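You operate a simulated robot arm through the tools that you are given. There is no shell and no other tool.

Carry out the task below with a simulated robot arm. There is one attempt and no reset: what you move stays moved.

Task
Roll the dusty dark blue cover down on its board, then wipe it clean.
Fine: put the roller and the pad back. Set down upright: hand roller.

Only the result counts: the job must be done as asked and must still hold three seconds after the hand-in. Knocking over, shifting, dropping, spilling or breaking anything else fails it. Lids that push on must go on centred and level and be pressed home; caps that screw on are set level and turned clockwise until they are tight.

Robot
A 7-joint arm with a fingered hand, fixed in place. Base frame: the origin is at the foot of the arm, x ahead of it, y to its left, z up. Readings come in mm, rad, newtons and seconds.
Its first joint turns from -2.897 to 2.897 rad. Payload 3.7 kg.
The TCP is the grasp point between the finger pads, 25 mm short of the fingertips. In the tool frame z runs along the fingers and y along their closing line. The gripper opens to 88 mm. The gripper's body begins 29 mm behind the TCP. The gripper is a hand of 5 fingers: y runs from the thumb to the fingers, the wrist lies at [-13, -106, -174] in the tool frame, and closing takes about 1.5 s.
Orientation is that of the tool frame in the base frame, as [roll, pitch, yaw] about the fixed x, y, z axes, in that order (R = Rz(yaw) Ry(pitch) Rx(roll)). With the fingers straight down and the wrist toward the robot, the tool's x, y and z point along [0, 1, 0], [1, 0, 0] and [0, 0, -1] of the base frame.

Tools
- The arm moves only by the tool arm_command. Its argument "increments" is one flat list of numbers, 7 for each row, row after row: the shift along the base's x, y, z in mm, then the turn, a rotation vector about the base's x, y, z in rad, then the gripper command, from -1 (fully open) to 1 (shut), values between in proportion. In form: [tx, ty, tz, wx, wy, wz, fingers, tx, ty, tz, wx, wy, wz, fingers, ...]. A call has 1 to 20 rows; each row is the pose to reach, as a shift and turn from the pose commanded when the call began. Each row takes 0.2 s and may step no farther than 50 mm and 0.15 rad from the row before; otherwise, or with a gripper value out of range, the whole call is refused. Where a pose cannot be reached the arm comes as near as it can. A force on the tool above 70 N (or 10 N above the force at the start of the call, whichever is more), or a blocked arm, ends the call early, and 0.2 s more pass. The fingers move at their own pace (about 108 mm/s each) and stop on an object; they squeeze with about 24 N. The grip force told is the motor's: it shows also when the fingers shut on nothing. Time passes only in rows, and 0.2 s behind the last, so rows that repeat a pose let the fingers close. The reply holds the time, the measured pose of the TCP, the force on the tool along the base axes, the opening and the grip force, in the units named above and with some noise, with the torque about the TCP (base axes, N m) and any sound that the robot's microphone picked up.
- Cameras (640 x 400 px; columns grow to the right, rows downward): "scene" is fixed at [399, -650.3, 1570.4]; the picture's right is [0.97, -0.26, 0.00], its down [-0.16, -0.59, -0.79] and it looks along [0.21, 0.77, -0.61] (base axes); focal length 350 px, centre (320, 200). "wrist" rides on the gripper at [59, -79, -105] in the tool frame; the picture's right is [-0.73, 0.32, -0.61], its down [-0.62, -0.68, 0.38] and it looks along [-0.29, 0.66, 0.70] (tool axes); focal length 234 px, centre (320, 200). There is no depth. A picture from a camera that has moved, and an enlarged one, comes with that camera's place and axes in the base frame and with its lens.
- snapshot(camera): a new picture of that camera. It takes no simulated time.
- grasp_type(shape): the hand has 5 fingers and takes this shape, open, in about a second: jaw (thumb against the fingers, like two jaws); tri (thumb and two fingers); tip (a fingertip pinch); poke (one finger out to press); point (the index stretched); flat (the hand flat); cup (the hand cupped); fist (a fist). The gripper value then closes the fingers along that shape, each until it touches; the sizes above hold for jaw. It gives what a move gives, with no picture.
- zoom(camera, box): a new picture of the part [left, top, right, bottom] of that camera's present view, enlarged. It takes no simulated time.
- job_done(): hands the job in; it is judged then, once.

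Places have to be worked out from the pictures, the camera data and where the tool is seen. Open the gripper and draw the arm clear of the work before you hand the job in, unless the task says otherwise.

The tools are called after ">>>" by a JSON object that holds its "method" and its "body". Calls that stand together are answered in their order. arm_command: Moves the arm, as the interface text tells. Its arguments: {"type":"object","properties":{"increments":{"type":"array"}},"required":["increments"]} The other tools are called the same way: grasp_type (shape) gives the hand a shape; snapshot (camera) takes a picture; zoom (camera, box) takes an enlarged picture of a part of a camera's view; job_done () hands the job in.

At the start:

```text
clock: 0.0
eef_pos: [533.5, 160.6, 1199.7]
tcp_rot: [-3.141, 0.0, 1.572]
ft_force: [-0.7, 0.1, 0.7]
ft_torque: [0.02, 0.03, -0.02]
width: 87.3
gripper_force: 0.1
shape: jaw
```

scene: 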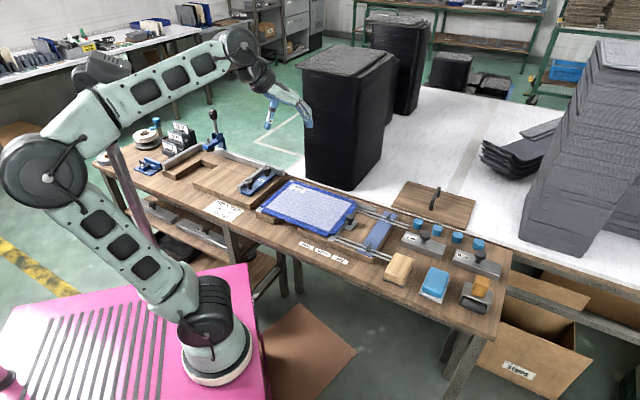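
wrist: 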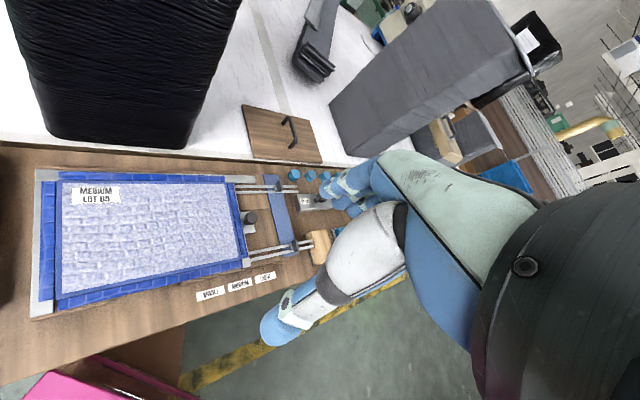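

I'll begin by enlarging the work area to see the cover, the board, the roller and the pad.

>>> {"method": "zoom", "body": {"camera": "scene", "box": [240, 160, 400, 260]}}

>>> {"method": "zoom", "body": {"camera": "scene", "box": [360, 200, 520, 320]}}

>>> {"method": "zoom", "body": {"camera": "wrist", "box": [180, 100, 380, 320]}}

>>> {"method": "zoom", "body": {"camera": "scene", "box": [100, 110, 260, 220]}}

```text
4.00 times, centred on (320, 210) of scene
camera zoom: at [399.0, -650.3, 1570.4], right [0.97, -0.26, 0.0], down [-0.16, -0.59, -0.79], along [0.21, 0.77, -0.61], focal length 1398 px, centre (320, 160)
```

zoom: 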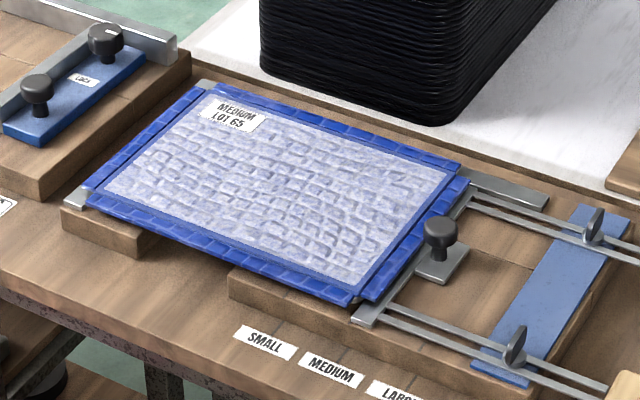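

```text
3.33 times, centred on (440, 260) of scene
camera zoom: at [399.0, -650.3, 1570.4], right [0.97, -0.26, 0.0], down [-0.16, -0.59, -0.79], along [0.21, 0.77, -0.61], focal length 1165 px, centre (-80, 0)
```

zoom: 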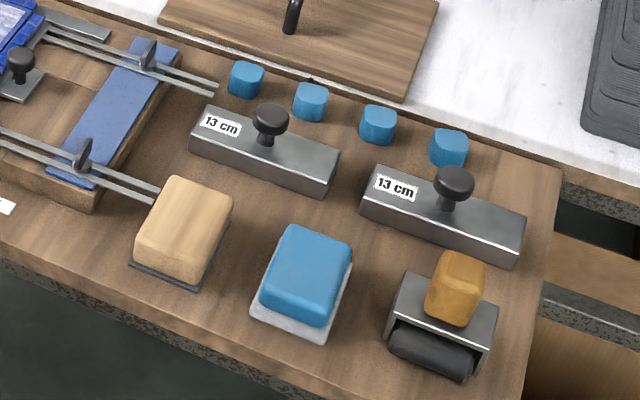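

```text
1.82 times, centred on (280, 210) of wrist
camera zoom: at [454.2, 217.7, 1304.4], right [0.32, -0.73, 0.61], down [-0.68, -0.62, -0.38], along [0.66, -0.29, -0.7], focal length 426 px, centre (393, 182)
```

zoom: 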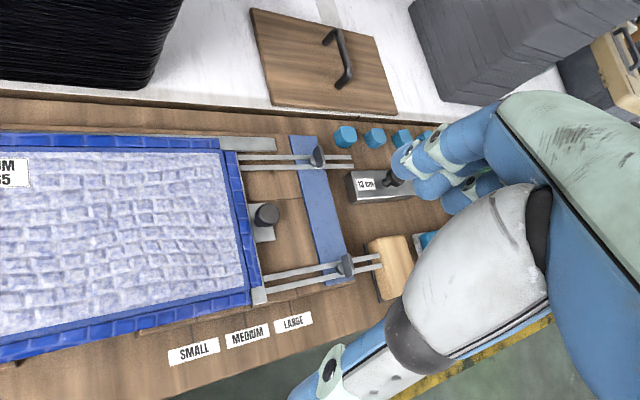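

```text
3.64 times, centred on (180, 165) of scene
camera zoom: at [399.0, -650.3, 1570.4], right [0.97, -0.26, 0.0], down [-0.16, -0.59, -0.79], along [0.21, 0.77, -0.61], focal length 1271 px, centre (829, 327)
```

zoom: 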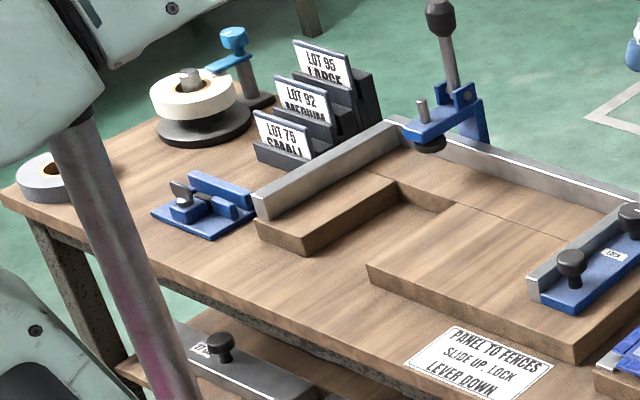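

The cover looks like the blue sheet in the middle jig, with whitish dust over most of it. I'll enlarge it further, along with the roller and the two blocks, to decide which block is the wiping pad.

>>> {"method": "zoom", "body": {"camera": "scene", "box": [385, 245, 465, 310]}}

>>> {"method": "zoom", "body": {"camera": "scene", "box": [440, 255, 520, 320]}}

>>> {"method": "zoom", "body": {"camera": "scene", "box": [255, 172, 365, 242]}}

>>> {"method": "zoom", "body": {"camera": "wrist", "box": [20, 150, 300, 320]}}

>>> {"method": "zoom", "body": {"camera": "scene", "box": [0, 180, 320, 400]}}

```text
6.15 times, centred on (425, 278) of scene
camera zoom: at [399.0, -650.3, 1570.4], right [0.97, -0.26, 0.0], down [-0.16, -0.59, -0.79], along [0.21, 0.77, -0.61], focal length 2151 px, centre (-326, -277)
```

zoom: 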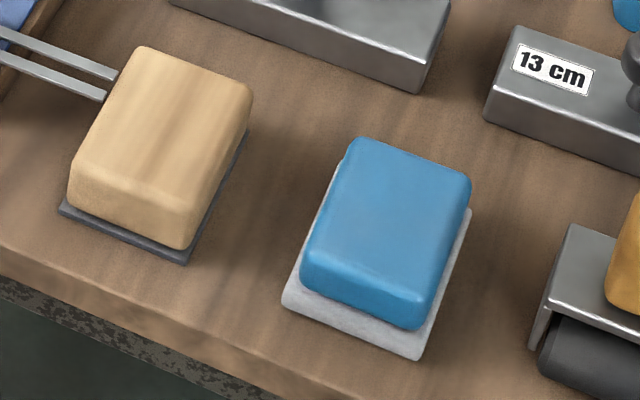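

```text
6.15 times, centred on (480, 288) of scene
camera zoom: at [399.0, -650.3, 1570.4], right [0.97, -0.26, 0.0], down [-0.16, -0.59, -0.79], along [0.21, 0.77, -0.61], focal length 2151 px, centre (-665, -338)
```

zoom: 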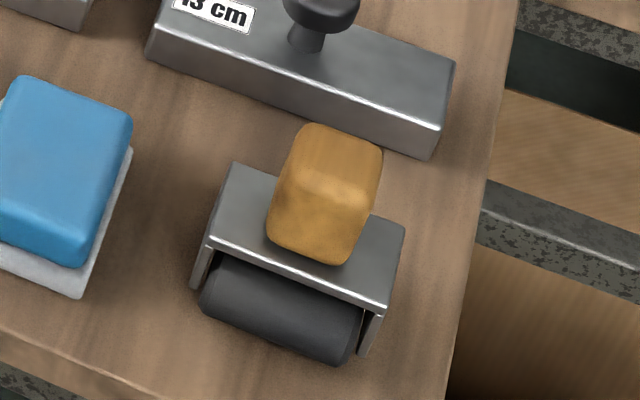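

```text
5.71 times, centred on (310, 207) of scene
camera zoom: at [399.0, -650.3, 1570.4], right [0.97, -0.26, 0.0], down [-0.16, -0.59, -0.79], along [0.21, 0.77, -0.61], focal length 1997 px, centre (377, 160)
```

zoom: 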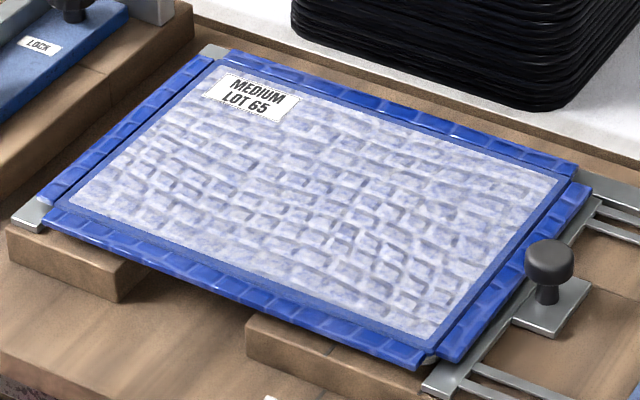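

```text
2.29 times, centred on (160, 235) of wrist
camera zoom: at [454.2, 217.7, 1304.4], right [0.32, -0.73, 0.61], down [-0.68, -0.62, -0.38], along [0.66, -0.29, -0.7], focal length 535 px, centre (686, 120)
```

zoom: 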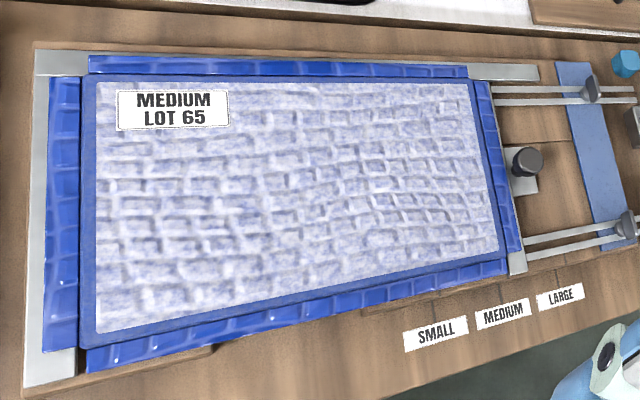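

```text
1.82 times, centred on (160, 290) of scene
camera zoom: at [399.0, -650.3, 1570.4], right [0.97, -0.26, 0.0], down [-0.16, -0.59, -0.79], along [0.21, 0.77, -0.61], focal length 636 px, centre (611, 36)
```

zoom: 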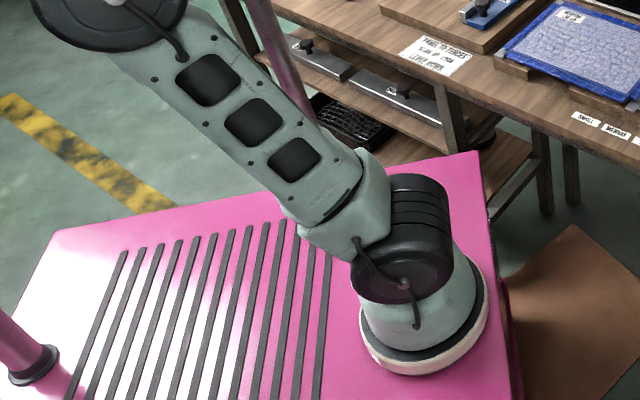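

The triangulation puts the table at z≈779 and the cover's face at z≈820. The cover's long axis runs along u≈(0.72,-0.69). The roller is near (943,-205) and the blue pad with the white base is near (877,-123); that is the wiping pad, since the tan block looks like a sander. I'll move high over toward the roller and turn the hand so it closes along u.

>>> {"method": "arm_command", "body": {"increments": [30, -27, -8, 0, 0, -0.064, -1, 60, -54, -16, 0, 0, -0.128, -1, 90, -81, -24, 0, 0, -0.192, -1, 120, -108, -32, 0, 0, -0.256, -1, 150, -135, -40, 0, 0, -0.32, -1, 180, -162, -48, 0, 0, -0.384, -1, 210, -189, -56, 0, 0, -0.448, -1, 240, -216, -64, 0, 0, -0.512, -1, 270, -243, -72, 0, 0, -0.576, -1, 300, -270, -80, 0, 0, -0.64, -1, 330, -297, -88, 0, 0, -0.704, -1, 360, -324, -96, 0, 0, -0.764, -1]}}

>>> {"method": "snapshot", "body": {"camera": "scene"}}

>>> {"method": "snapshot", "body": {"camera": "wrist"}}

```text
clock: 2.6
eef_pos: [894.0, -163.8, 1103.8]
tcp_rot: [3.14, -0.003, 0.806]
ft_force: [0.2, 0.3, 1.6]
ft_torque: [-0.02, 0.01, 0.01]
width: 87.7
gripper_force: 0.0
shape: jaw
```

```text
taken
```

scene: 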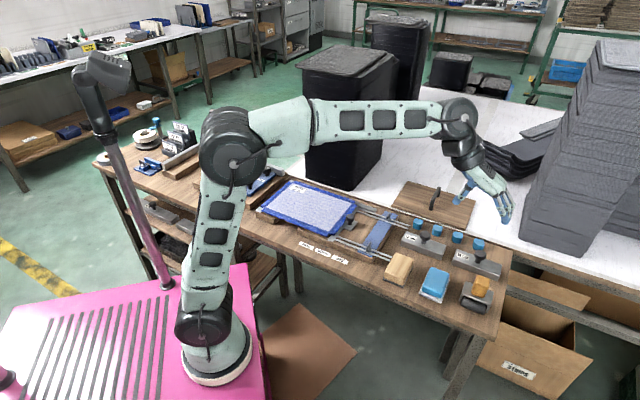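

```text
taken
camera wrist: at [878.0, -67.7, 1208.9], right [-0.27, -0.75, 0.61], down [-0.92, 0.02, -0.39], along [0.28, -0.66, -0.69], focal length 234 px, centre (320, 200)
```

wrist: 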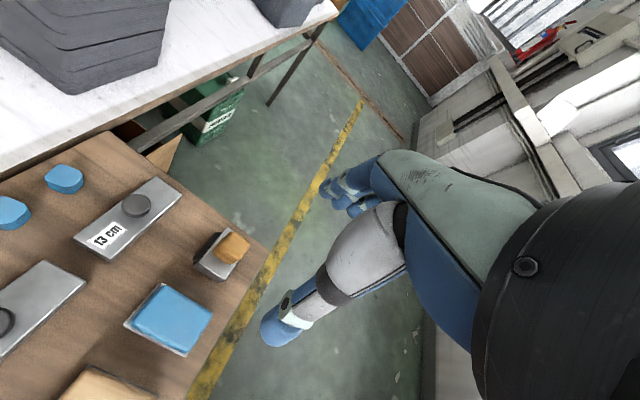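

I can now see the roller and the pad from a second viewpoint, so I'll enlarge this view to triangulate them.

>>> {"method": "zoom", "body": {"camera": "wrist", "box": [110, 210, 270, 370]}}

>>> {"method": "zoom", "body": {"camera": "wrist", "box": [180, 220, 260, 290]}}

```text
2.50 times, centred on (190, 290) of wrist
camera zoom: at [878.0, -67.7, 1208.9], right [-0.27, -0.75, 0.61], down [-0.92, 0.02, -0.39], along [0.28, -0.66, -0.69], focal length 585 px, centre (645, -25)
```

zoom: 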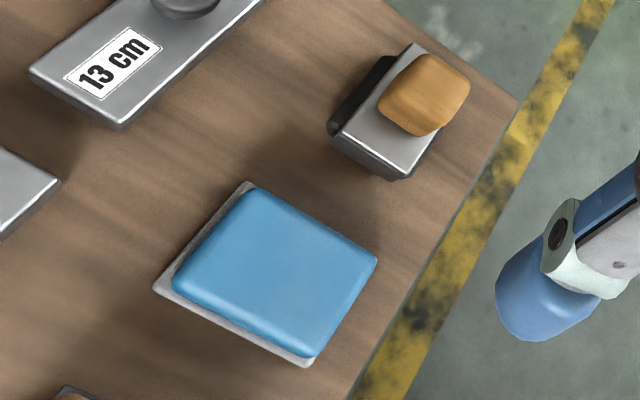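

```text
5.71 times, centred on (220, 255) of wrist
camera zoom: at [878.0, -67.7, 1208.9], right [-0.27, -0.75, 0.61], down [-0.92, 0.02, -0.39], along [0.28, -0.66, -0.69], focal length 1338 px, centre (891, -114)
```

zoom: 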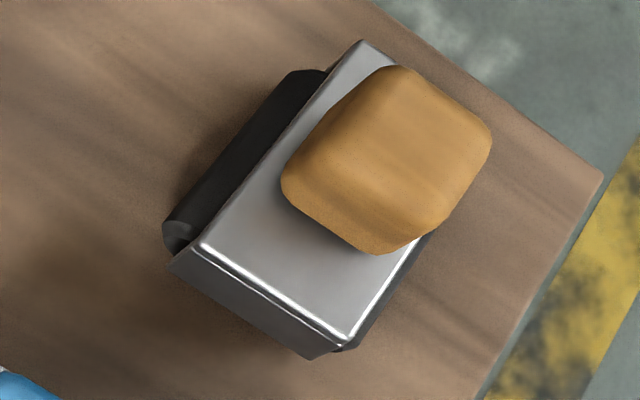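

The two views agree: the roller's plate is centred at about (946.5,-201.5) with its top at z≈826, and the orange handle rises to about 865. I'll move directly over the handle at a safe height and check alignment.

>>> {"method": "arm_command", "body": {"increments": [13, -9.5, -38, 0, 0, 0, -1, 26, -19, -76, 0, 0, 0, -1, 39, -28.5, -114, 0, 0, 0, -1, 52.6, -37.8, -150, 0, 0, 0, -1, 52.6, -37.8, -170, 0, 0, 0, -1, 52.6, -37.8, -170, 0, 0, 0, -1]}}

>>> {"method": "zoom", "body": {"camera": "scene", "box": [420, 190, 540, 320]}}

>>> {"method": "snapshot", "body": {"camera": "wrist"}}

```text
clock: 4.0
eef_pos: [945.9, -201.4, 932.2]
tcp_rot: [-3.141, 0.001, 0.807]
ft_force: [-0.3, -0.2, 0.6]
ft_torque: [-0.01, 0.02, 0.02]
width: 87.6
gripper_force: 0.0
shape: jaw
```

```text
3.08 times, centred on (480, 255) of scene
camera zoom: at [399.0, -650.3, 1570.4], right [0.97, -0.26, 0.0], down [-0.16, -0.59, -0.79], along [0.21, 0.77, -0.61], focal length 1075 px, centre (-172, 31)
```

zoom: 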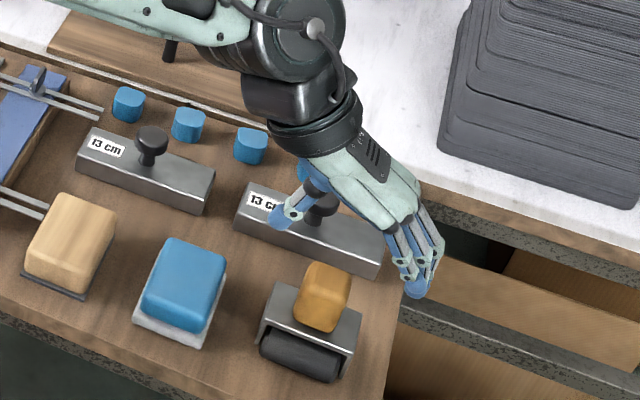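

```text
taken
camera wrist: at [929.8, -105.5, 1037.2], right [-0.27, -0.75, 0.61], down [-0.92, 0.02, -0.38], along [0.27, -0.66, -0.7], focal length 234 px, centre (320, 200)
```

wrist: 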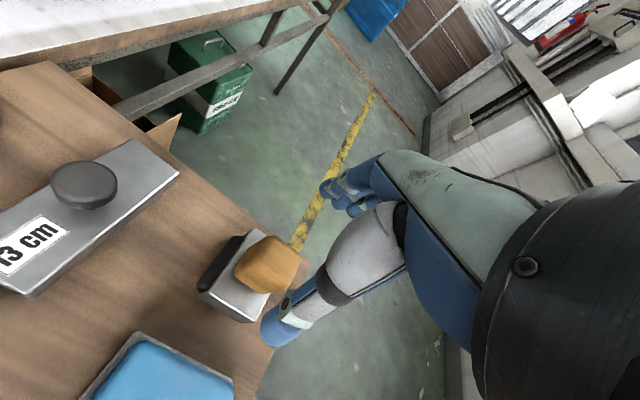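

The handle appears almost exactly below the TCP axis, which I predict at (270,262) for z≈857. I'll enlarge the view to refine that.

>>> {"method": "zoom", "body": {"camera": "wrist", "box": [180, 215, 340, 345]}}

```text
3.08 times, centred on (260, 280) of wrist
camera zoom: at [929.8, -105.5, 1037.2], right [-0.27, -0.75, 0.61], down [-0.92, 0.02, -0.38], along [0.27, -0.66, -0.7], focal length 720 px, centre (505, -46)
```

zoom: 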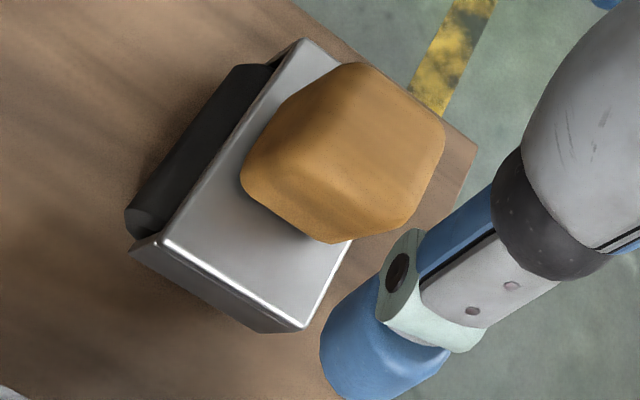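

The plate's corners come out centred within 1 mm of the tool axis and square to it. I'll descend to z≈855, with the fingertips just above the plate, and then close.

>>> {"method": "arm_command", "body": {"increments": [0, 0, -25, 0, 0, 0, -1, 0, 0, -50, 0, 0, 0, -1, 0, 0, -65, 0, 0, 0, -1, 0, 0, -76, 0, 0, 0, -1, 0, 0, -76, 0, 0, 0, -1]}}

>>> {"method": "zoom", "body": {"camera": "scene", "box": [430, 220, 540, 320]}}

>>> {"method": "zoom", "body": {"camera": "wrist", "box": [240, 120, 440, 360]}}

```text
clock: 5.2
eef_pos: [945.1, -201.2, 857.8]
tcp_rot: [3.14, 0.001, 0.806]
ft_force: [0.0, 0.0, -0.9]
ft_torque: [-0.01, -0.01, 0.0]
width: 87.7
gripper_force: 0.0
shape: jaw
```

```text
4.00 times, centred on (485, 270) of scene
camera zoom: at [399.0, -650.3, 1570.4], right [0.97, -0.26, 0.0], down [-0.16, -0.59, -0.79], along [0.21, 0.77, -0.61], focal length 1398 px, centre (-340, -80)
```

zoom: 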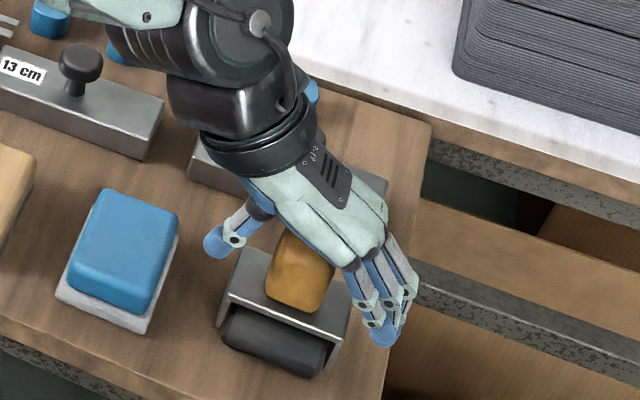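

```text
1.67 times, centred on (340, 240) of wrist
camera zoom: at [929.2, -105.7, 962.0], right [-0.27, -0.75, 0.61], down [-0.92, 0.02, -0.38], along [0.27, -0.66, -0.7], focal length 390 px, centre (287, 133)
```

zoom: 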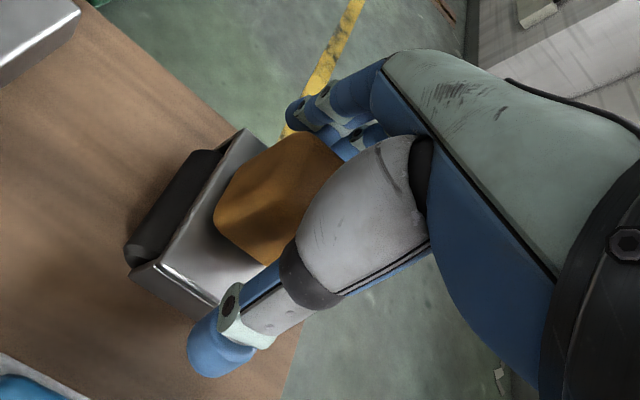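

The thumb and fingers straddle the handle with about 6 mm over the plate, and there is no contact force. I'll close the hand now.

>>> {"method": "arm_command", "body": {"increments": [0, 0, -1, 0, 0, 0, 0, 0, 0, -1, 0, 0, 0, 0.5, 0, 0, -1, 0, 0, 0, 1, 0, 0, -1, 0, 0, 0, 1, 0, 0, -1, 0, 0, 0, 1, 0, 0, -1, 0, 0, 0, 1, 0, 0, -1, 0, 0, 0, 1, 0, 0, -1, 0, 0, 0, 1, 0, 0, -1, 0, 0, 0, 1]}}

>>> {"method": "zoom", "body": {"camera": "scene", "box": [430, 220, 540, 320]}}

>>> {"method": "zoom", "body": {"camera": "wrist", "box": [240, 120, 440, 360]}}

```text
clock: 7.2
eef_pos: [944.9, -201.4, 855.7]
tcp_rot: [-3.141, -0.001, 0.807]
ft_force: [-1.2, 0.9, -0.2]
ft_torque: [0.05, 0.01, 0.01]
width: 28.6
gripper_force: 23.6
shape: jaw
```

```text
4.00 times, centred on (485, 270) of scene
camera zoom: at [399.0, -650.3, 1570.4], right [0.97, -0.26, 0.0], down [-0.16, -0.59, -0.79], along [0.21, 0.77, -0.61], focal length 1398 px, centre (-340, -80)
```

zoom: 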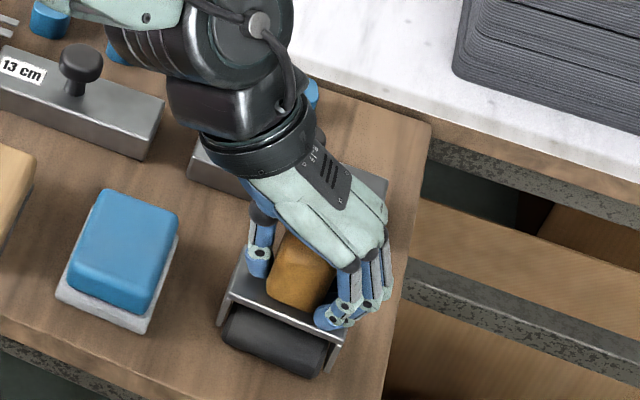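

```text
1.67 times, centred on (340, 240) of wrist
camera zoom: at [929.4, -105.7, 961.0], right [-0.27, -0.75, 0.61], down [-0.92, 0.02, -0.38], along [0.27, -0.66, -0.7], focal length 390 px, centre (287, 133)
```

zoom: 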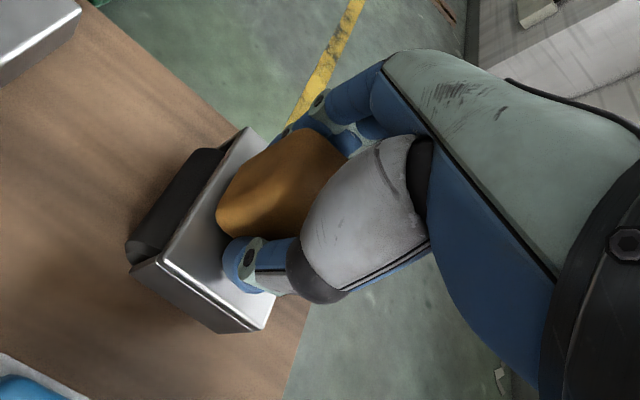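

The handle is gripped (28.6 mm wide, 23.6 N). I'll lift straight up and check that the roller hangs level.

>>> {"method": "arm_command", "body": {"increments": [0, 0, 10, 0, 0, 0, 1, 0, 0, 30, 0, 0, 0, 1, 0, 0, 60, 0, 0, 0, 1, 0, 0, 95, 0, 0, 0, 1, 0, 0, 125, 0, 0, 0, 1, 0, 0, 125, 0, 0, 0, 1]}}

>>> {"method": "zoom", "body": {"camera": "scene", "box": [430, 160, 550, 280]}}

>>> {"method": "zoom", "body": {"camera": "wrist", "box": [240, 120, 440, 360]}}

```text
clock: 8.6
eef_pos: [944.8, -199.8, 981.7]
tcp_rot: [3.141, 0.0, 0.808]
ft_force: [0.1, -0.4, -1.8]
ft_torque: [-0.02, 0.0, 0.01]
width: 28.5
gripper_force: 23.9
shape: jaw
```

```text
3.33 times, centred on (490, 220) of scene
camera zoom: at [399.0, -650.3, 1570.4], right [0.97, -0.26, 0.0], down [-0.16, -0.59, -0.79], along [0.21, 0.77, -0.61], focal length 1165 px, centre (-247, 133)
```

zoom: 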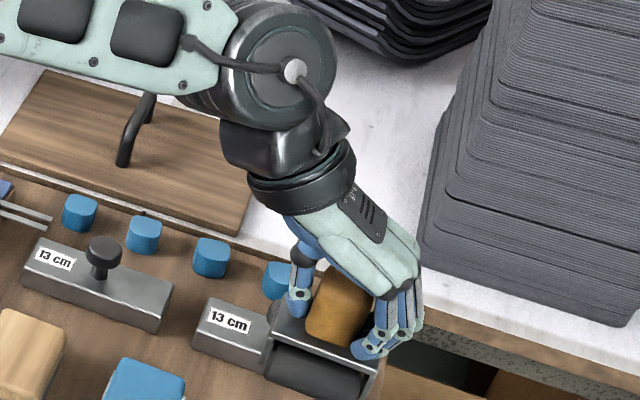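

```text
1.67 times, centred on (340, 240) of wrist
camera zoom: at [929.5, -105.4, 1086.7], right [-0.27, -0.75, 0.61], down [-0.92, 0.02, -0.38], along [0.27, -0.66, -0.7], focal length 390 px, centre (287, 133)
```

zoom: 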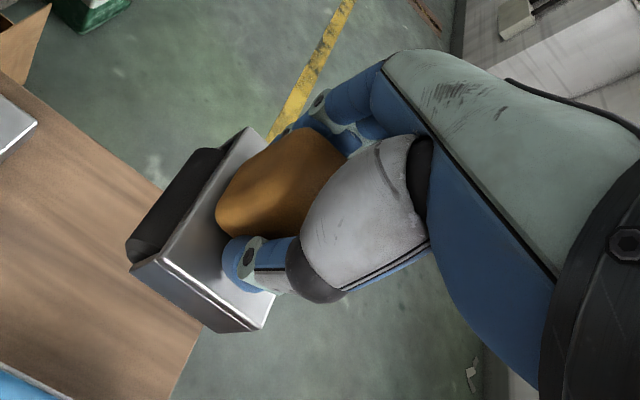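

The roller is held level with no slip. I'll carry it at this height to above the centre of the cover.

>>> {"method": "arm_command", "body": {"increments": [-25.6, 36.5, 0, 0, 0, 0, 1, -51.2, 73, 0, 0, 0, 0, 1, -76.8, 109.5, 0, 0, 0, 0, 1, -102.4, 146, 0, 0, 0, 0, 1, -128, 182.5, 0, 0, 0, 0, 1, -153.6, 219, 0, 0, 0, 0, 1, -179.2, 255.5, 0, 0, 0, 0, 1, -204.8, 292, 0, 0, 0, 0, 1, -230.4, 328.5, 0, 0, 0, 0, 1, -256, 365, 0, 0, 0, 0, 1, -281.6, 401.5, 0, 0, 0, 0, 1, -307.2, 438, 0, 0, 0, 0, 1, -333, 475, 0, 0, 0, 0, 1, -333, 475, 0, 0, 0, 0, 1]}}

>>> {"method": "snapshot", "body": {"camera": "scene"}}

>>> {"method": "snapshot", "body": {"camera": "wrist"}}

```text
clock: 11.6
eef_pos: [610.5, 274.8, 981.0]
tcp_rot: [3.141, 0.0, 0.805]
ft_force: [-0.7, 0.0, -2.9]
ft_torque: [-0.01, 0.02, 0.03]
width: 28.2
gripper_force: 24.1
shape: jaw
```

```text
taken
```

scene: 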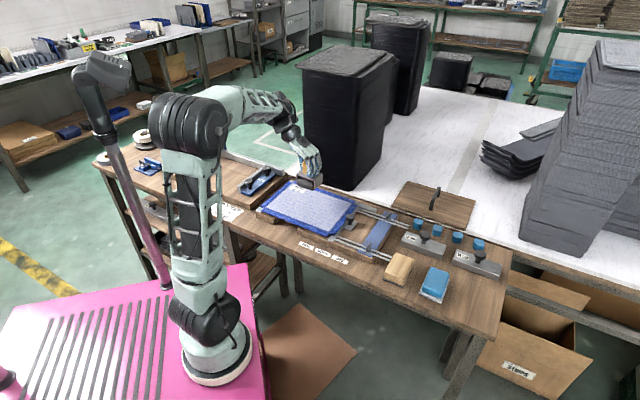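

```text
taken
camera wrist: at [596.0, 369.7, 1085.4], right [-0.27, -0.75, 0.61], down [-0.92, 0.02, -0.38], along [0.27, -0.66, -0.7], focal length 234 px, centre (320, 200)
```

wrist: 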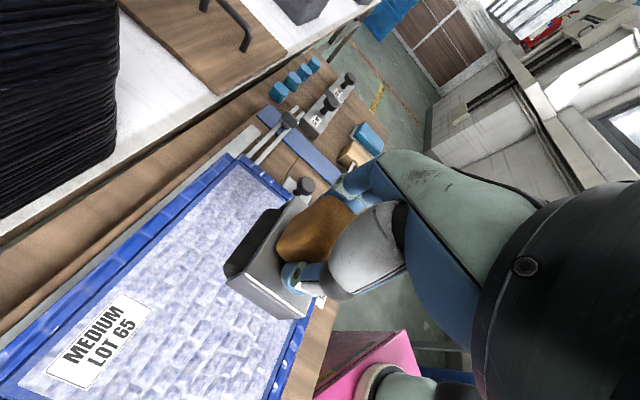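

The roller is over the cover. I'll enlarge the views to refine the cover's edges and height.

>>> {"method": "zoom", "body": {"camera": "wrist", "box": [0, 130, 360, 400]}}

>>> {"method": "zoom", "body": {"camera": "scene", "box": [240, 150, 390, 260]}}

```text
1.48 times, centred on (180, 265) of wrist
camera zoom: at [596.0, 369.7, 1085.4], right [-0.27, -0.75, 0.61], down [-0.92, 0.02, -0.38], along [0.27, -0.66, -0.7], focal length 347 px, centre (527, 104)
```

zoom: 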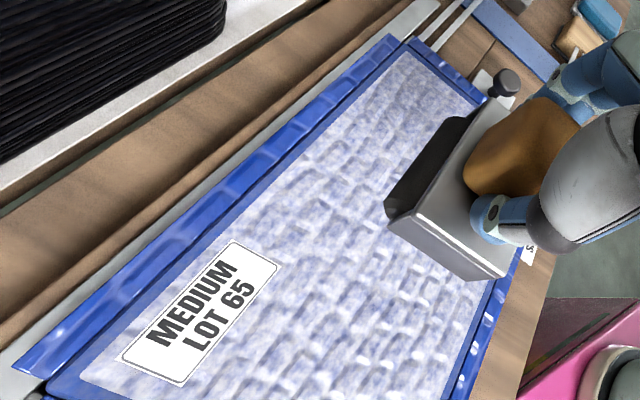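

```text
3.64 times, centred on (315, 205) of scene
camera zoom: at [399.0, -650.3, 1570.4], right [0.97, -0.26, 0.0], down [-0.16, -0.59, -0.79], along [0.21, 0.77, -0.61], focal length 1271 px, centre (338, 182)
```

zoom: 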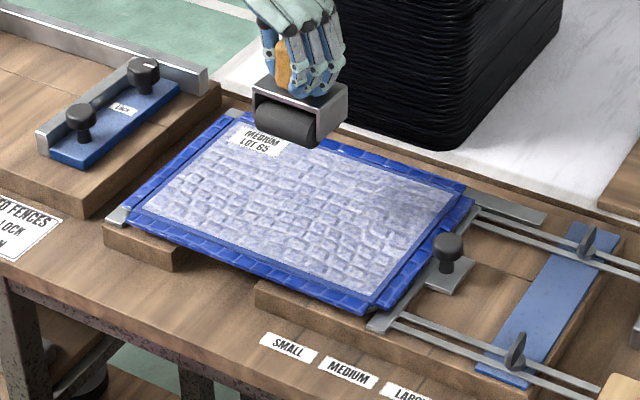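

The cover's face spans roughly u 128–372 and n 534–700 in table axes, and the roller axis is already parallel to u. I'll lower to just above the surface, then feel for contact in small steps.

>>> {"method": "arm_command", "body": {"increments": [0, 0, -30, 0, 0, 0, 1, 0, 0, -60, 0, 0, 0, 1, 0, 0, -76, 0, 0, 0, 1, 0, 0, -78, 0, 0, 0, 1, 0, 0, -78, 0, 0, 0, 1]}}

>>> {"method": "zoom", "body": {"camera": "scene", "box": [250, 160, 370, 240]}}

>>> {"method": "zoom", "body": {"camera": "wrist", "box": [100, 130, 360, 350]}}

```text
clock: 12.8
eef_pos: [611.7, 273.5, 904.4]
tcp_rot: [-3.14, 0.0, 0.809]
ft_force: [-0.4, 0.0, -2.1]
ft_torque: [0.02, 0.01, -0.01]
width: 28.6
gripper_force: 24.7
shape: jaw
```

```text
5.00 times, centred on (310, 200) of scene
camera zoom: at [399.0, -650.3, 1570.4], right [0.97, -0.26, 0.0], down [-0.16, -0.59, -0.79], along [0.21, 0.77, -0.61], focal length 1748 px, centre (370, 200)
```

zoom: 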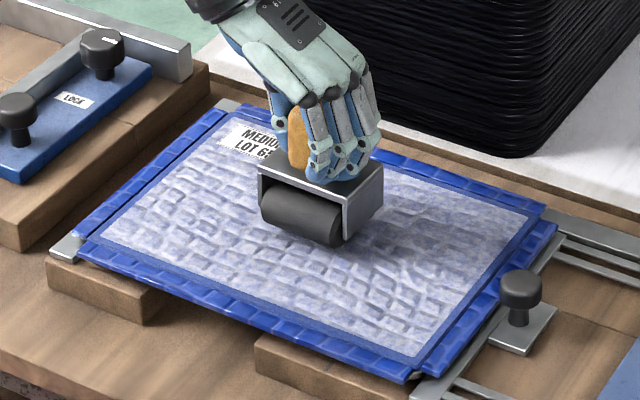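

```text
1.82 times, centred on (230, 240) of wrist
camera zoom: at [596.8, 369.4, 1008.0], right [-0.27, -0.75, 0.61], down [-0.92, 0.02, -0.38], along [0.27, -0.66, -0.7], focal length 426 px, centre (484, 127)
```

zoom: 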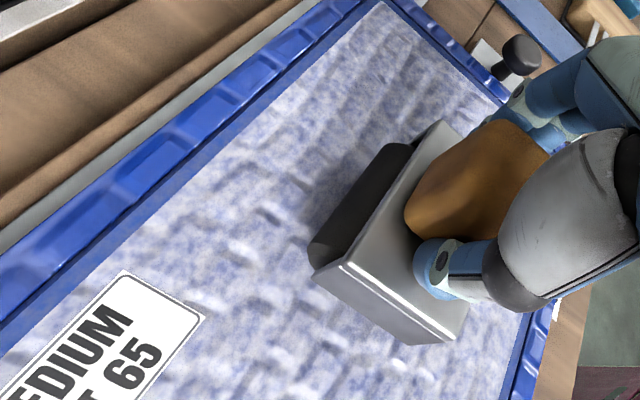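

There is a small gap under the roller, judging by its shadow. I'll feel downward in 1.2 mm steps.

>>> {"method": "arm_command", "body": {"increments": [0, 0, -1.2, 0, 0, 0, 1, 0, 0, -2.4, 0, 0, 0, 1, 0, 0, -3.6, 0, 0, 0, 1, 0, 0, -4.8, 0, 0, 0, 1, 0, 0, -6, 0, 0, 0, 1]}}

```text
clock: 14.0
eef_pos: [611.5, 273.8, 898.3]
tcp_rot: [-3.141, 0.0, 0.807]
ft_force: [-0.4, 0.7, -1.0]
ft_torque: [-0.01, 0.0, 0.0]
width: 28.3
gripper_force: 24.0
shape: jaw
```

No contact yet at z=898.3, so I'll continue downward in small steps.

>>> {"method": "arm_command", "body": {"increments": [0, 0, -1, 0, 0, 0, 1, 0, 0, -2, 0, 0, 0, 1, 0, 0, -3, 0, 0, 0, 1, 0, 0, -4, 0, 0, 0, 1]}}

```text
clock: 15.0
eef_pos: [611.5, 272.8, 894.5]
tcp_rot: [-3.142, -0.003, 0.808]
ft_force: [0.4, 0.5, 25.6]
ft_torque: [-0.05, -0.07, 0.04]
width: 29.8
gripper_force: 23.9
shape: jaw
```

Contact made: 25.6 N at z≈894.5, so the cover's face is near z≈819. I'll roll forward along n to the back edge at this pressure and check the effect.

>>> {"method": "arm_command", "body": {"increments": [6.92, 7.21, 0, 0, 0, 0, 1, 13.84, 14.43, 0, 0, 0, 0, 1, 20.76, 21.64, 0, 0, 0, 0, 1, 27.68, 28.86, 0, 0, 0, 0, 1, 34.6, 36.07, 0, 0, 0, 0, 1, 41.52, 43.29, 0, 0, 0, 0, 1, 48.44, 50.5, 0, 0, 0, 0, 1, 54, 56.3, 0, 0, 0, 0, 1]}}

>>> {"method": "zoom", "body": {"camera": "scene", "box": [250, 160, 370, 240]}}

>>> {"method": "zoom", "body": {"camera": "wrist", "box": [100, 130, 360, 350]}}

```text
clock: 16.8
eef_pos: [666.4, 330.2, 893.1]
tcp_rot: [3.141, 0.001, 0.807]
ft_force: [4.5, -4.9, 19.1]
ft_torque: [-0.23, -0.21, 0.02]
width: 31.1
gripper_force: 24.3
shape: jaw
```

```text
5.00 times, centred on (310, 200) of scene
camera zoom: at [399.0, -650.3, 1570.4], right [0.97, -0.26, 0.0], down [-0.16, -0.59, -0.79], along [0.21, 0.77, -0.61], focal length 1748 px, centre (370, 200)
```

zoom: 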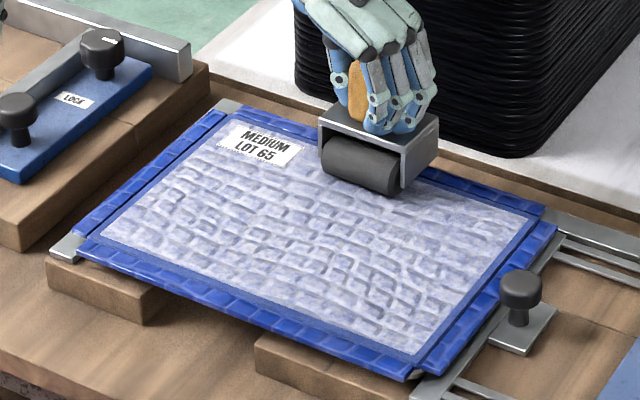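

```text
1.82 times, centred on (230, 240) of wrist
camera zoom: at [650.2, 425.4, 998.2], right [-0.27, -0.75, 0.61], down [-0.92, 0.02, -0.38], along [0.27, -0.66, -0.7], focal length 426 px, centre (484, 127)
```

zoom: 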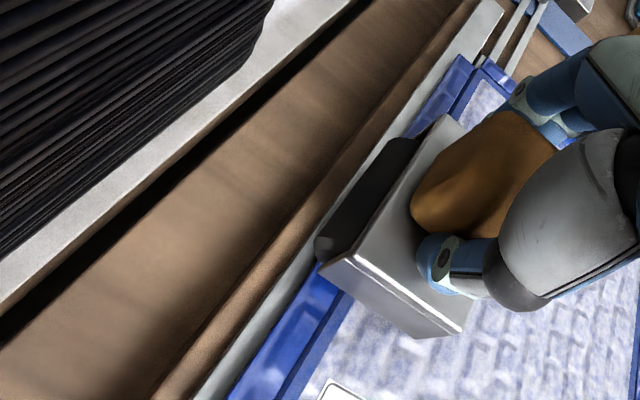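

The force is steady near 19 N. I'll look closely at the rolled strip and at the edge strips to see whether the surface is changing.

>>> {"method": "zoom", "body": {"camera": "scene", "box": [290, 185, 350, 225]}}

>>> {"method": "zoom", "body": {"camera": "scene", "box": [310, 195, 370, 245]}}

>>> {"method": "zoom", "body": {"camera": "scene", "box": [255, 175, 315, 220]}}

>>> {"method": "zoom", "body": {"camera": "wrist", "box": [200, 280, 340, 400]}}

```text
10.00 times, centred on (320, 205) of scene
camera zoom: at [399.0, -650.3, 1570.4], right [0.97, -0.26, 0.0], down [-0.16, -0.59, -0.79], along [0.21, 0.77, -0.61], focal length 3495 px, centre (320, 150)
```

zoom: 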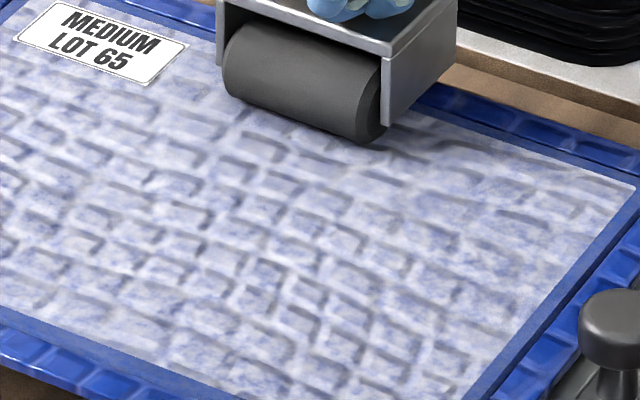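

```text
8.00 times, centred on (340, 220) of scene
camera zoom: at [399.0, -650.3, 1570.4], right [0.97, -0.26, 0.0], down [-0.16, -0.59, -0.79], along [0.21, 0.77, -0.61], focal length 2796 px, centre (160, 40)
```

zoom: 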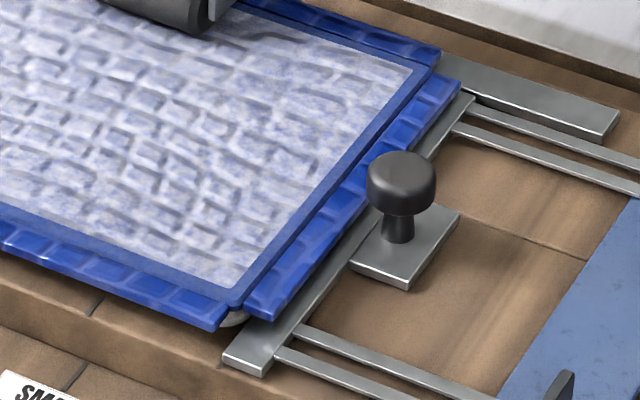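

```text
8.89 times, centred on (285, 198) of scene
camera zoom: at [399.0, -650.3, 1570.4], right [0.97, -0.26, 0.0], down [-0.16, -0.59, -0.79], along [0.21, 0.77, -0.61], focal length 3107 px, centre (631, 222)
```

zoom: 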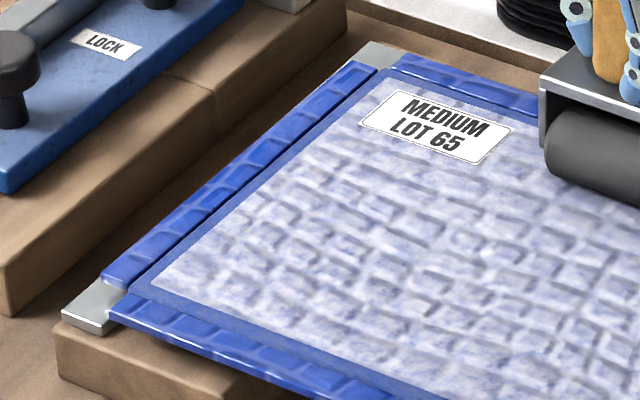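

```text
3.33 times, centred on (270, 340) of wrist
camera zoom: at [650.2, 425.4, 998.2], right [-0.27, -0.75, 0.61], down [-0.92, 0.02, -0.38], along [0.27, -0.66, -0.7], focal length 781 px, centre (487, -267)
```

zoom: 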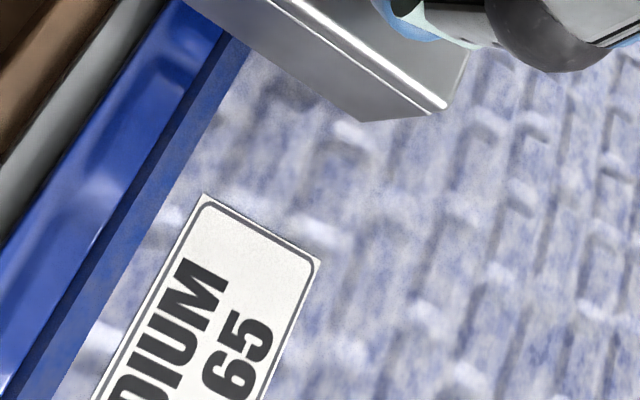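

The cloth texture looks unchanged, so I'll raise the pressure somewhat and roll the full stroke back to the near edge, watching the force.

>>> {"method": "arm_command", "body": {"increments": [0, 0, -1, 0, 0, 0, 1, -7, -7.3, -1.5, 0, 0, 0, 1, -14, -14.6, -1.5, 0, 0, 0, 1, -21, -21.9, -1.5, 0, 0, 0, 1, -28, -29.2, -1.5, 0, 0, 0, 1, -35, -36.5, -1.5, 0, 0, 0, 1, -42, -43.8, -1.5, 0, 0, 0, 1, -49, -51.1, -1.5, 0, 0, 0, 1, -56, -58.4, -1.5, 0, 0, 0, 1]}}

>>> {"method": "zoom", "body": {"camera": "scene", "box": [290, 175, 350, 215]}}

>>> {"method": "zoom", "body": {"camera": "wrist", "box": [100, 130, 360, 350]}}

```text
clock: 18.8
eef_pos: [610.6, 270.9, 893.6]
tcp_rot: [-3.141, -0.001, 0.809]
ft_force: [-4.9, 6.4, 33.5]
ft_torque: [0.3, 0.12, 0.02]
width: 32.0
gripper_force: 23.7
shape: jaw
```

```text
10.00 times, centred on (320, 195) of scene
camera zoom: at [399.0, -650.3, 1570.4], right [0.97, -0.26, 0.0], down [-0.16, -0.59, -0.79], along [0.21, 0.77, -0.61], focal length 3495 px, centre (320, 250)
```

zoom: 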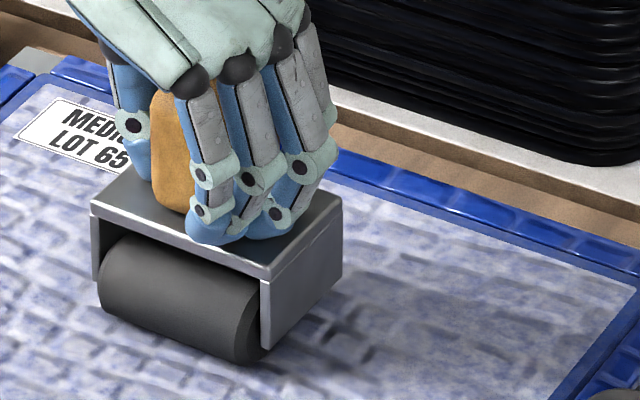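

```text
1.82 times, centred on (230, 240) of wrist
camera zoom: at [593.9, 367.1, 998.1], right [-0.27, -0.75, 0.61], down [-0.92, 0.02, -0.38], along [0.28, -0.66, -0.7], focal length 426 px, centre (484, 127)
```

zoom: 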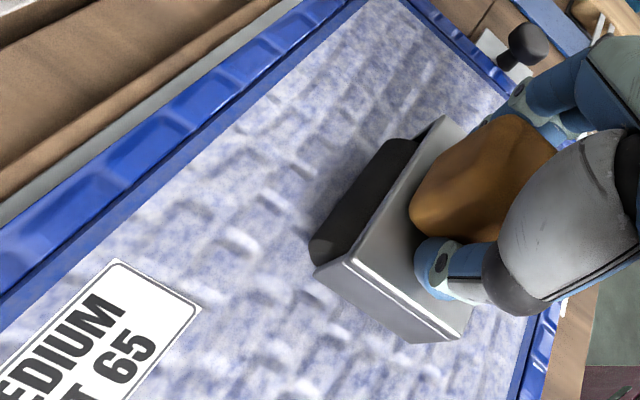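

I'll compare the swept area, up and left of the roller in the wrist view, with its unswept neighbour.

>>> {"method": "zoom", "body": {"camera": "wrist", "box": [170, 130, 290, 280]}}

```text
2.67 times, centred on (230, 205) of wrist
camera zoom: at [593.9, 367.1, 998.1], right [-0.27, -0.75, 0.61], down [-0.92, 0.02, -0.38], along [0.28, -0.66, -0.7], focal length 624 px, centre (560, 187)
```

zoom: 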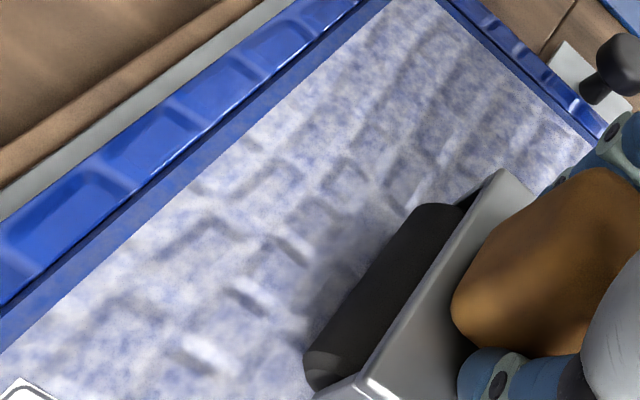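

The ridges look more subdued in the swept path. I'll finish this column to the near edge at about 30 N, then lift and shift one column left (−47 mm along u).

>>> {"method": "arm_command", "body": {"increments": [-7, -7.3, 0, 0, 0, 0, 1, -14, -14.6, 0, 0, 0, 0, 1, -21, -21.9, 0, 0, 0, 0, 1, -28, -29.2, 0, 0, 0, 0, 1, -35, -36.5, 0, 0, 0, 0, 1, -42, -43.8, 0, 0, 0, 0, 1, -49, -51.1, 0, 0, 0, 0, 1, -55.5, -57.9, 0, 0, 0, 0, 1, -55.5, -57.9, 0, 0, 0, 0, 1]}}

>>> {"method": "zoom", "body": {"camera": "wrist", "box": [100, 130, 360, 350]}}

>>> {"method": "zoom", "body": {"camera": "scene", "box": [250, 160, 370, 240]}}

```text
clock: 20.8
eef_pos: [553.9, 213.4, 891.7]
tcp_rot: [3.14, -0.001, 0.806]
ft_force: [-5.9, 5.5, 17.1]
ft_torque: [0.18, 0.13, -0.02]
width: 31.6
gripper_force: 24.1
shape: jaw
```

```text
1.82 times, centred on (230, 240) of wrist
camera zoom: at [538.8, 308.8, 997.4], right [-0.27, -0.75, 0.61], down [-0.92, 0.02, -0.38], along [0.27, -0.66, -0.7], focal length 426 px, centre (484, 127)
```

zoom: 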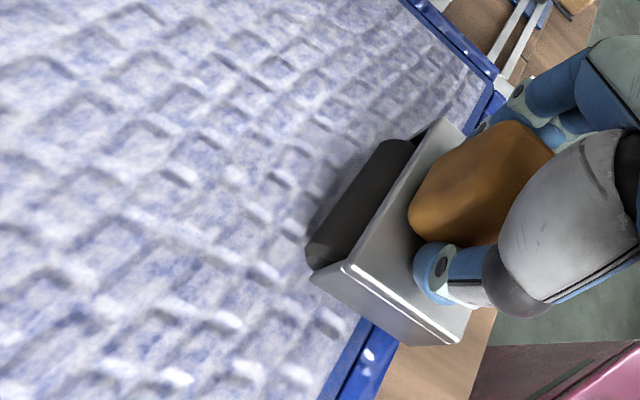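

```text
5.00 times, centred on (310, 200) of scene
camera zoom: at [399.0, -650.3, 1570.4], right [0.97, -0.26, 0.0], down [-0.16, -0.59, -0.79], along [0.21, 0.77, -0.61], focal length 1748 px, centre (370, 200)
```

zoom: 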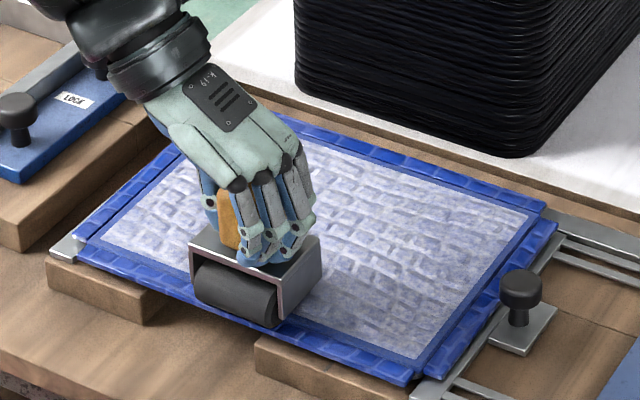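

Column one is done, now at n≈537. I'll lift, shift left one column, set down, and roll to the far edge a little deeper.

>>> {"method": "arm_command", "body": {"increments": [0, 0, 12, 0, 0, 0, 1, -17, 16.3, 14, 0, 0, 0, 1, -33.9, 32.5, 14, 0, 0, 0, 1, -33.9, 32.5, 4, 0, 0, 0, 1, -33.9, 32.5, 1, 0, 0, 0, 1, -33.9, 32.5, -1, 0, 0, 0, 1, -26.9, 39.8, -1, 0, 0, 0, 1, -19.9, 47.1, -1, 0, 0, 0, 1, -12.9, 54.4, -1, 0, 0, 0, 1, -5.9, 61.7, -1, 0, 0, 0, 1, 1.1, 69, -1, 0, 0, 0, 1, 8.1, 76.3, -1, 0, 0, 0, 1]}}

```text
clock: 23.4
eef_pos: [563.6, 290.0, 891.4]
tcp_rot: [3.141, -0.004, 0.806]
ft_force: [1.5, -1.1, 47.8]
ft_torque: [-0.25, -0.43, -0.01]
width: 32.2
gripper_force: 23.9
shape: jaw
```

The pressure is 48 N mid-board, so I'll ease off slightly and continue to the far edge, then roll back to the near edge.

>>> {"method": "arm_command", "body": {"increments": [7, 7.3, 0.7, 0, 0, 0, 1, 14, 14.6, 0.7, 0, 0, 0, 1, 21, 21.9, 0.7, 0, 0, 0, 1, 28, 29.2, 0.7, 0, 0, 0, 1, 35, 36.5, 0.7, 0, 0, 0, 1, 42, 43.8, 0.7, 0, 0, 0, 1, 49, 51.1, 0.4, 0, 0, 0, 1, 56, 58.4, 0.4, 0, 0, 0, 1, 63, 65.7, 0.2, 0, 0, 0, 1, 69, 72, 0, 0, 0, 0, 1, 69, 72, 0, 0, 0, 0, 1]}}

>>> {"method": "zoom", "body": {"camera": "scene", "box": [250, 160, 370, 240]}}

>>> {"method": "zoom", "body": {"camera": "wrist", "box": [100, 130, 360, 350]}}

```text
clock: 25.8
eef_pos: [631.0, 360.7, 891.7]
tcp_rot: [-3.141, -0.001, 0.809]
ft_force: [6.1, -3.8, 29.7]
ft_torque: [-0.37, -0.36, 0.04]
width: 32.3
gripper_force: 23.9
shape: jaw
```

```text
5.00 times, centred on (310, 200) of scene
camera zoom: at [399.0, -650.3, 1570.4], right [0.97, -0.26, 0.0], down [-0.16, -0.59, -0.79], along [0.21, 0.77, -0.61], focal length 1748 px, centre (370, 200)
```

zoom: 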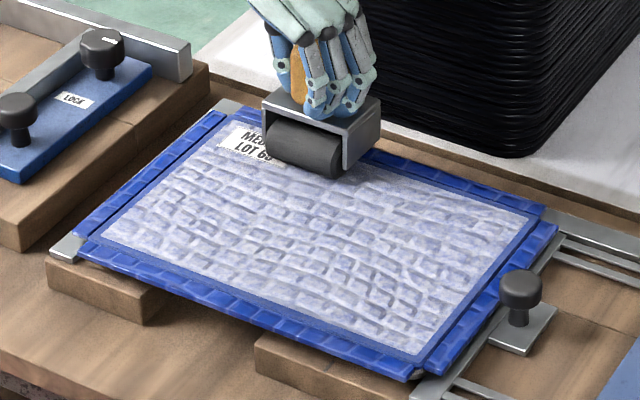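

```text
1.82 times, centred on (230, 240) of wrist
camera zoom: at [615.6, 456.7, 996.6], right [-0.27, -0.75, 0.61], down [-0.92, 0.02, -0.38], along [0.27, -0.66, -0.7], focal length 426 px, centre (484, 127)
```

zoom: 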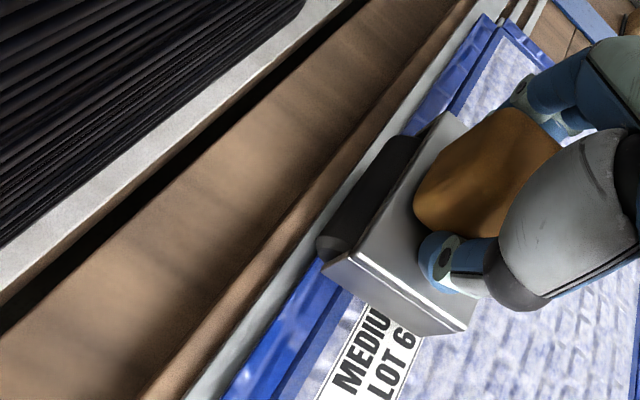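

The second column is done. I'll lift, shift one more column left to the label side, set down at the far edge and read the force.

>>> {"method": "arm_command", "body": {"increments": [3.5, 3.6, 0, 0, 0, 0, 1, 3.5, 3.6, 12, 0, 0, 0, 1, -13.5, 19.9, 14, 0, 0, 0, 1, -30.4, 36.1, 14, 0, 0, 0, 1, -30.4, 36.1, 4, 0, 0, 0, 1, -30.4, 36.1, 1, 0, 0, 0, 1, -30.4, 36.1, 0, 0, 0, 0, 1]}}

>>> {"method": "zoom", "body": {"camera": "scene", "box": [250, 160, 370, 240]}}

>>> {"method": "zoom", "body": {"camera": "wrist", "box": [100, 130, 360, 350]}}

```text
clock: 27.4
eef_pos: [601.5, 397.9, 892.0]
tcp_rot: [3.142, -0.002, 0.808]
ft_force: [-2.6, 1.1, 17.5]
ft_torque: [-0.14, -0.14, -0.01]
width: 30.3
gripper_force: 24.3
shape: jaw
```

```text
5.00 times, centred on (310, 200) of scene
camera zoom: at [399.0, -650.3, 1570.4], right [0.97, -0.26, 0.0], down [-0.16, -0.59, -0.79], along [0.21, 0.77, -0.61], focal length 1748 px, centre (370, 200)
```

zoom: 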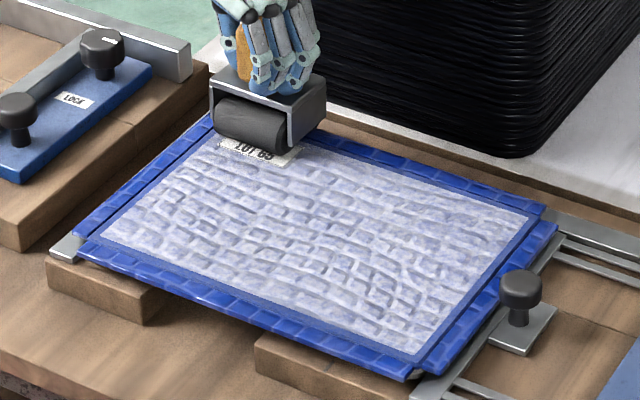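

```text
1.82 times, centred on (230, 240) of wrist
camera zoom: at [585.0, 493.7, 997.4], right [-0.27, -0.75, 0.61], down [-0.92, 0.02, -0.39], along [0.28, -0.66, -0.7], focal length 426 px, centre (484, 127)
```

zoom: 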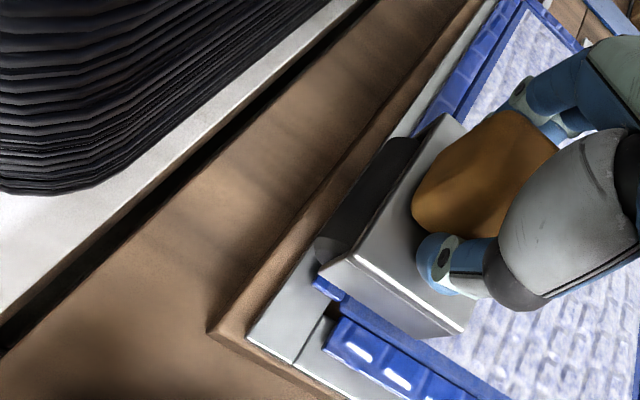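

Now at u≈158.6, n≈703 with 17.5 N. I'll press a bit more and roll this column to the near edge.

>>> {"method": "arm_command", "body": {"increments": [0, 0, -0.8, 0, 0, 0, 1, -7.6, -7.9, -0.8, 0, 0, 0, 1, -15.2, -15.9, -0.6, 0, 0, 0, 1, -22.8, -23.8, -0.3, 0, 0, 0, 1, -30.4, -31.7, 0, 0, 0, 0, 1, -38, -39.7, 0, 0, 0, 0, 1, -45.6, -47.6, 0, 0, 0, 0, 1, -53.2, -55.5, 0, 0, 0, 0, 1, -60.8, -63.5, 0, 0, 0, 0, 1, -68.4, -71.4, 0, 0, 0, 0, 1]}}

```text
clock: 29.6
eef_pos: [530.7, 326.8, 892.8]
tcp_rot: [-3.141, -0.002, 0.805]
ft_force: [-4.3, 6.1, 41.1]
ft_torque: [0.15, -0.16, 0.02]
width: 31.8
gripper_force: 24.3
shape: jaw
```

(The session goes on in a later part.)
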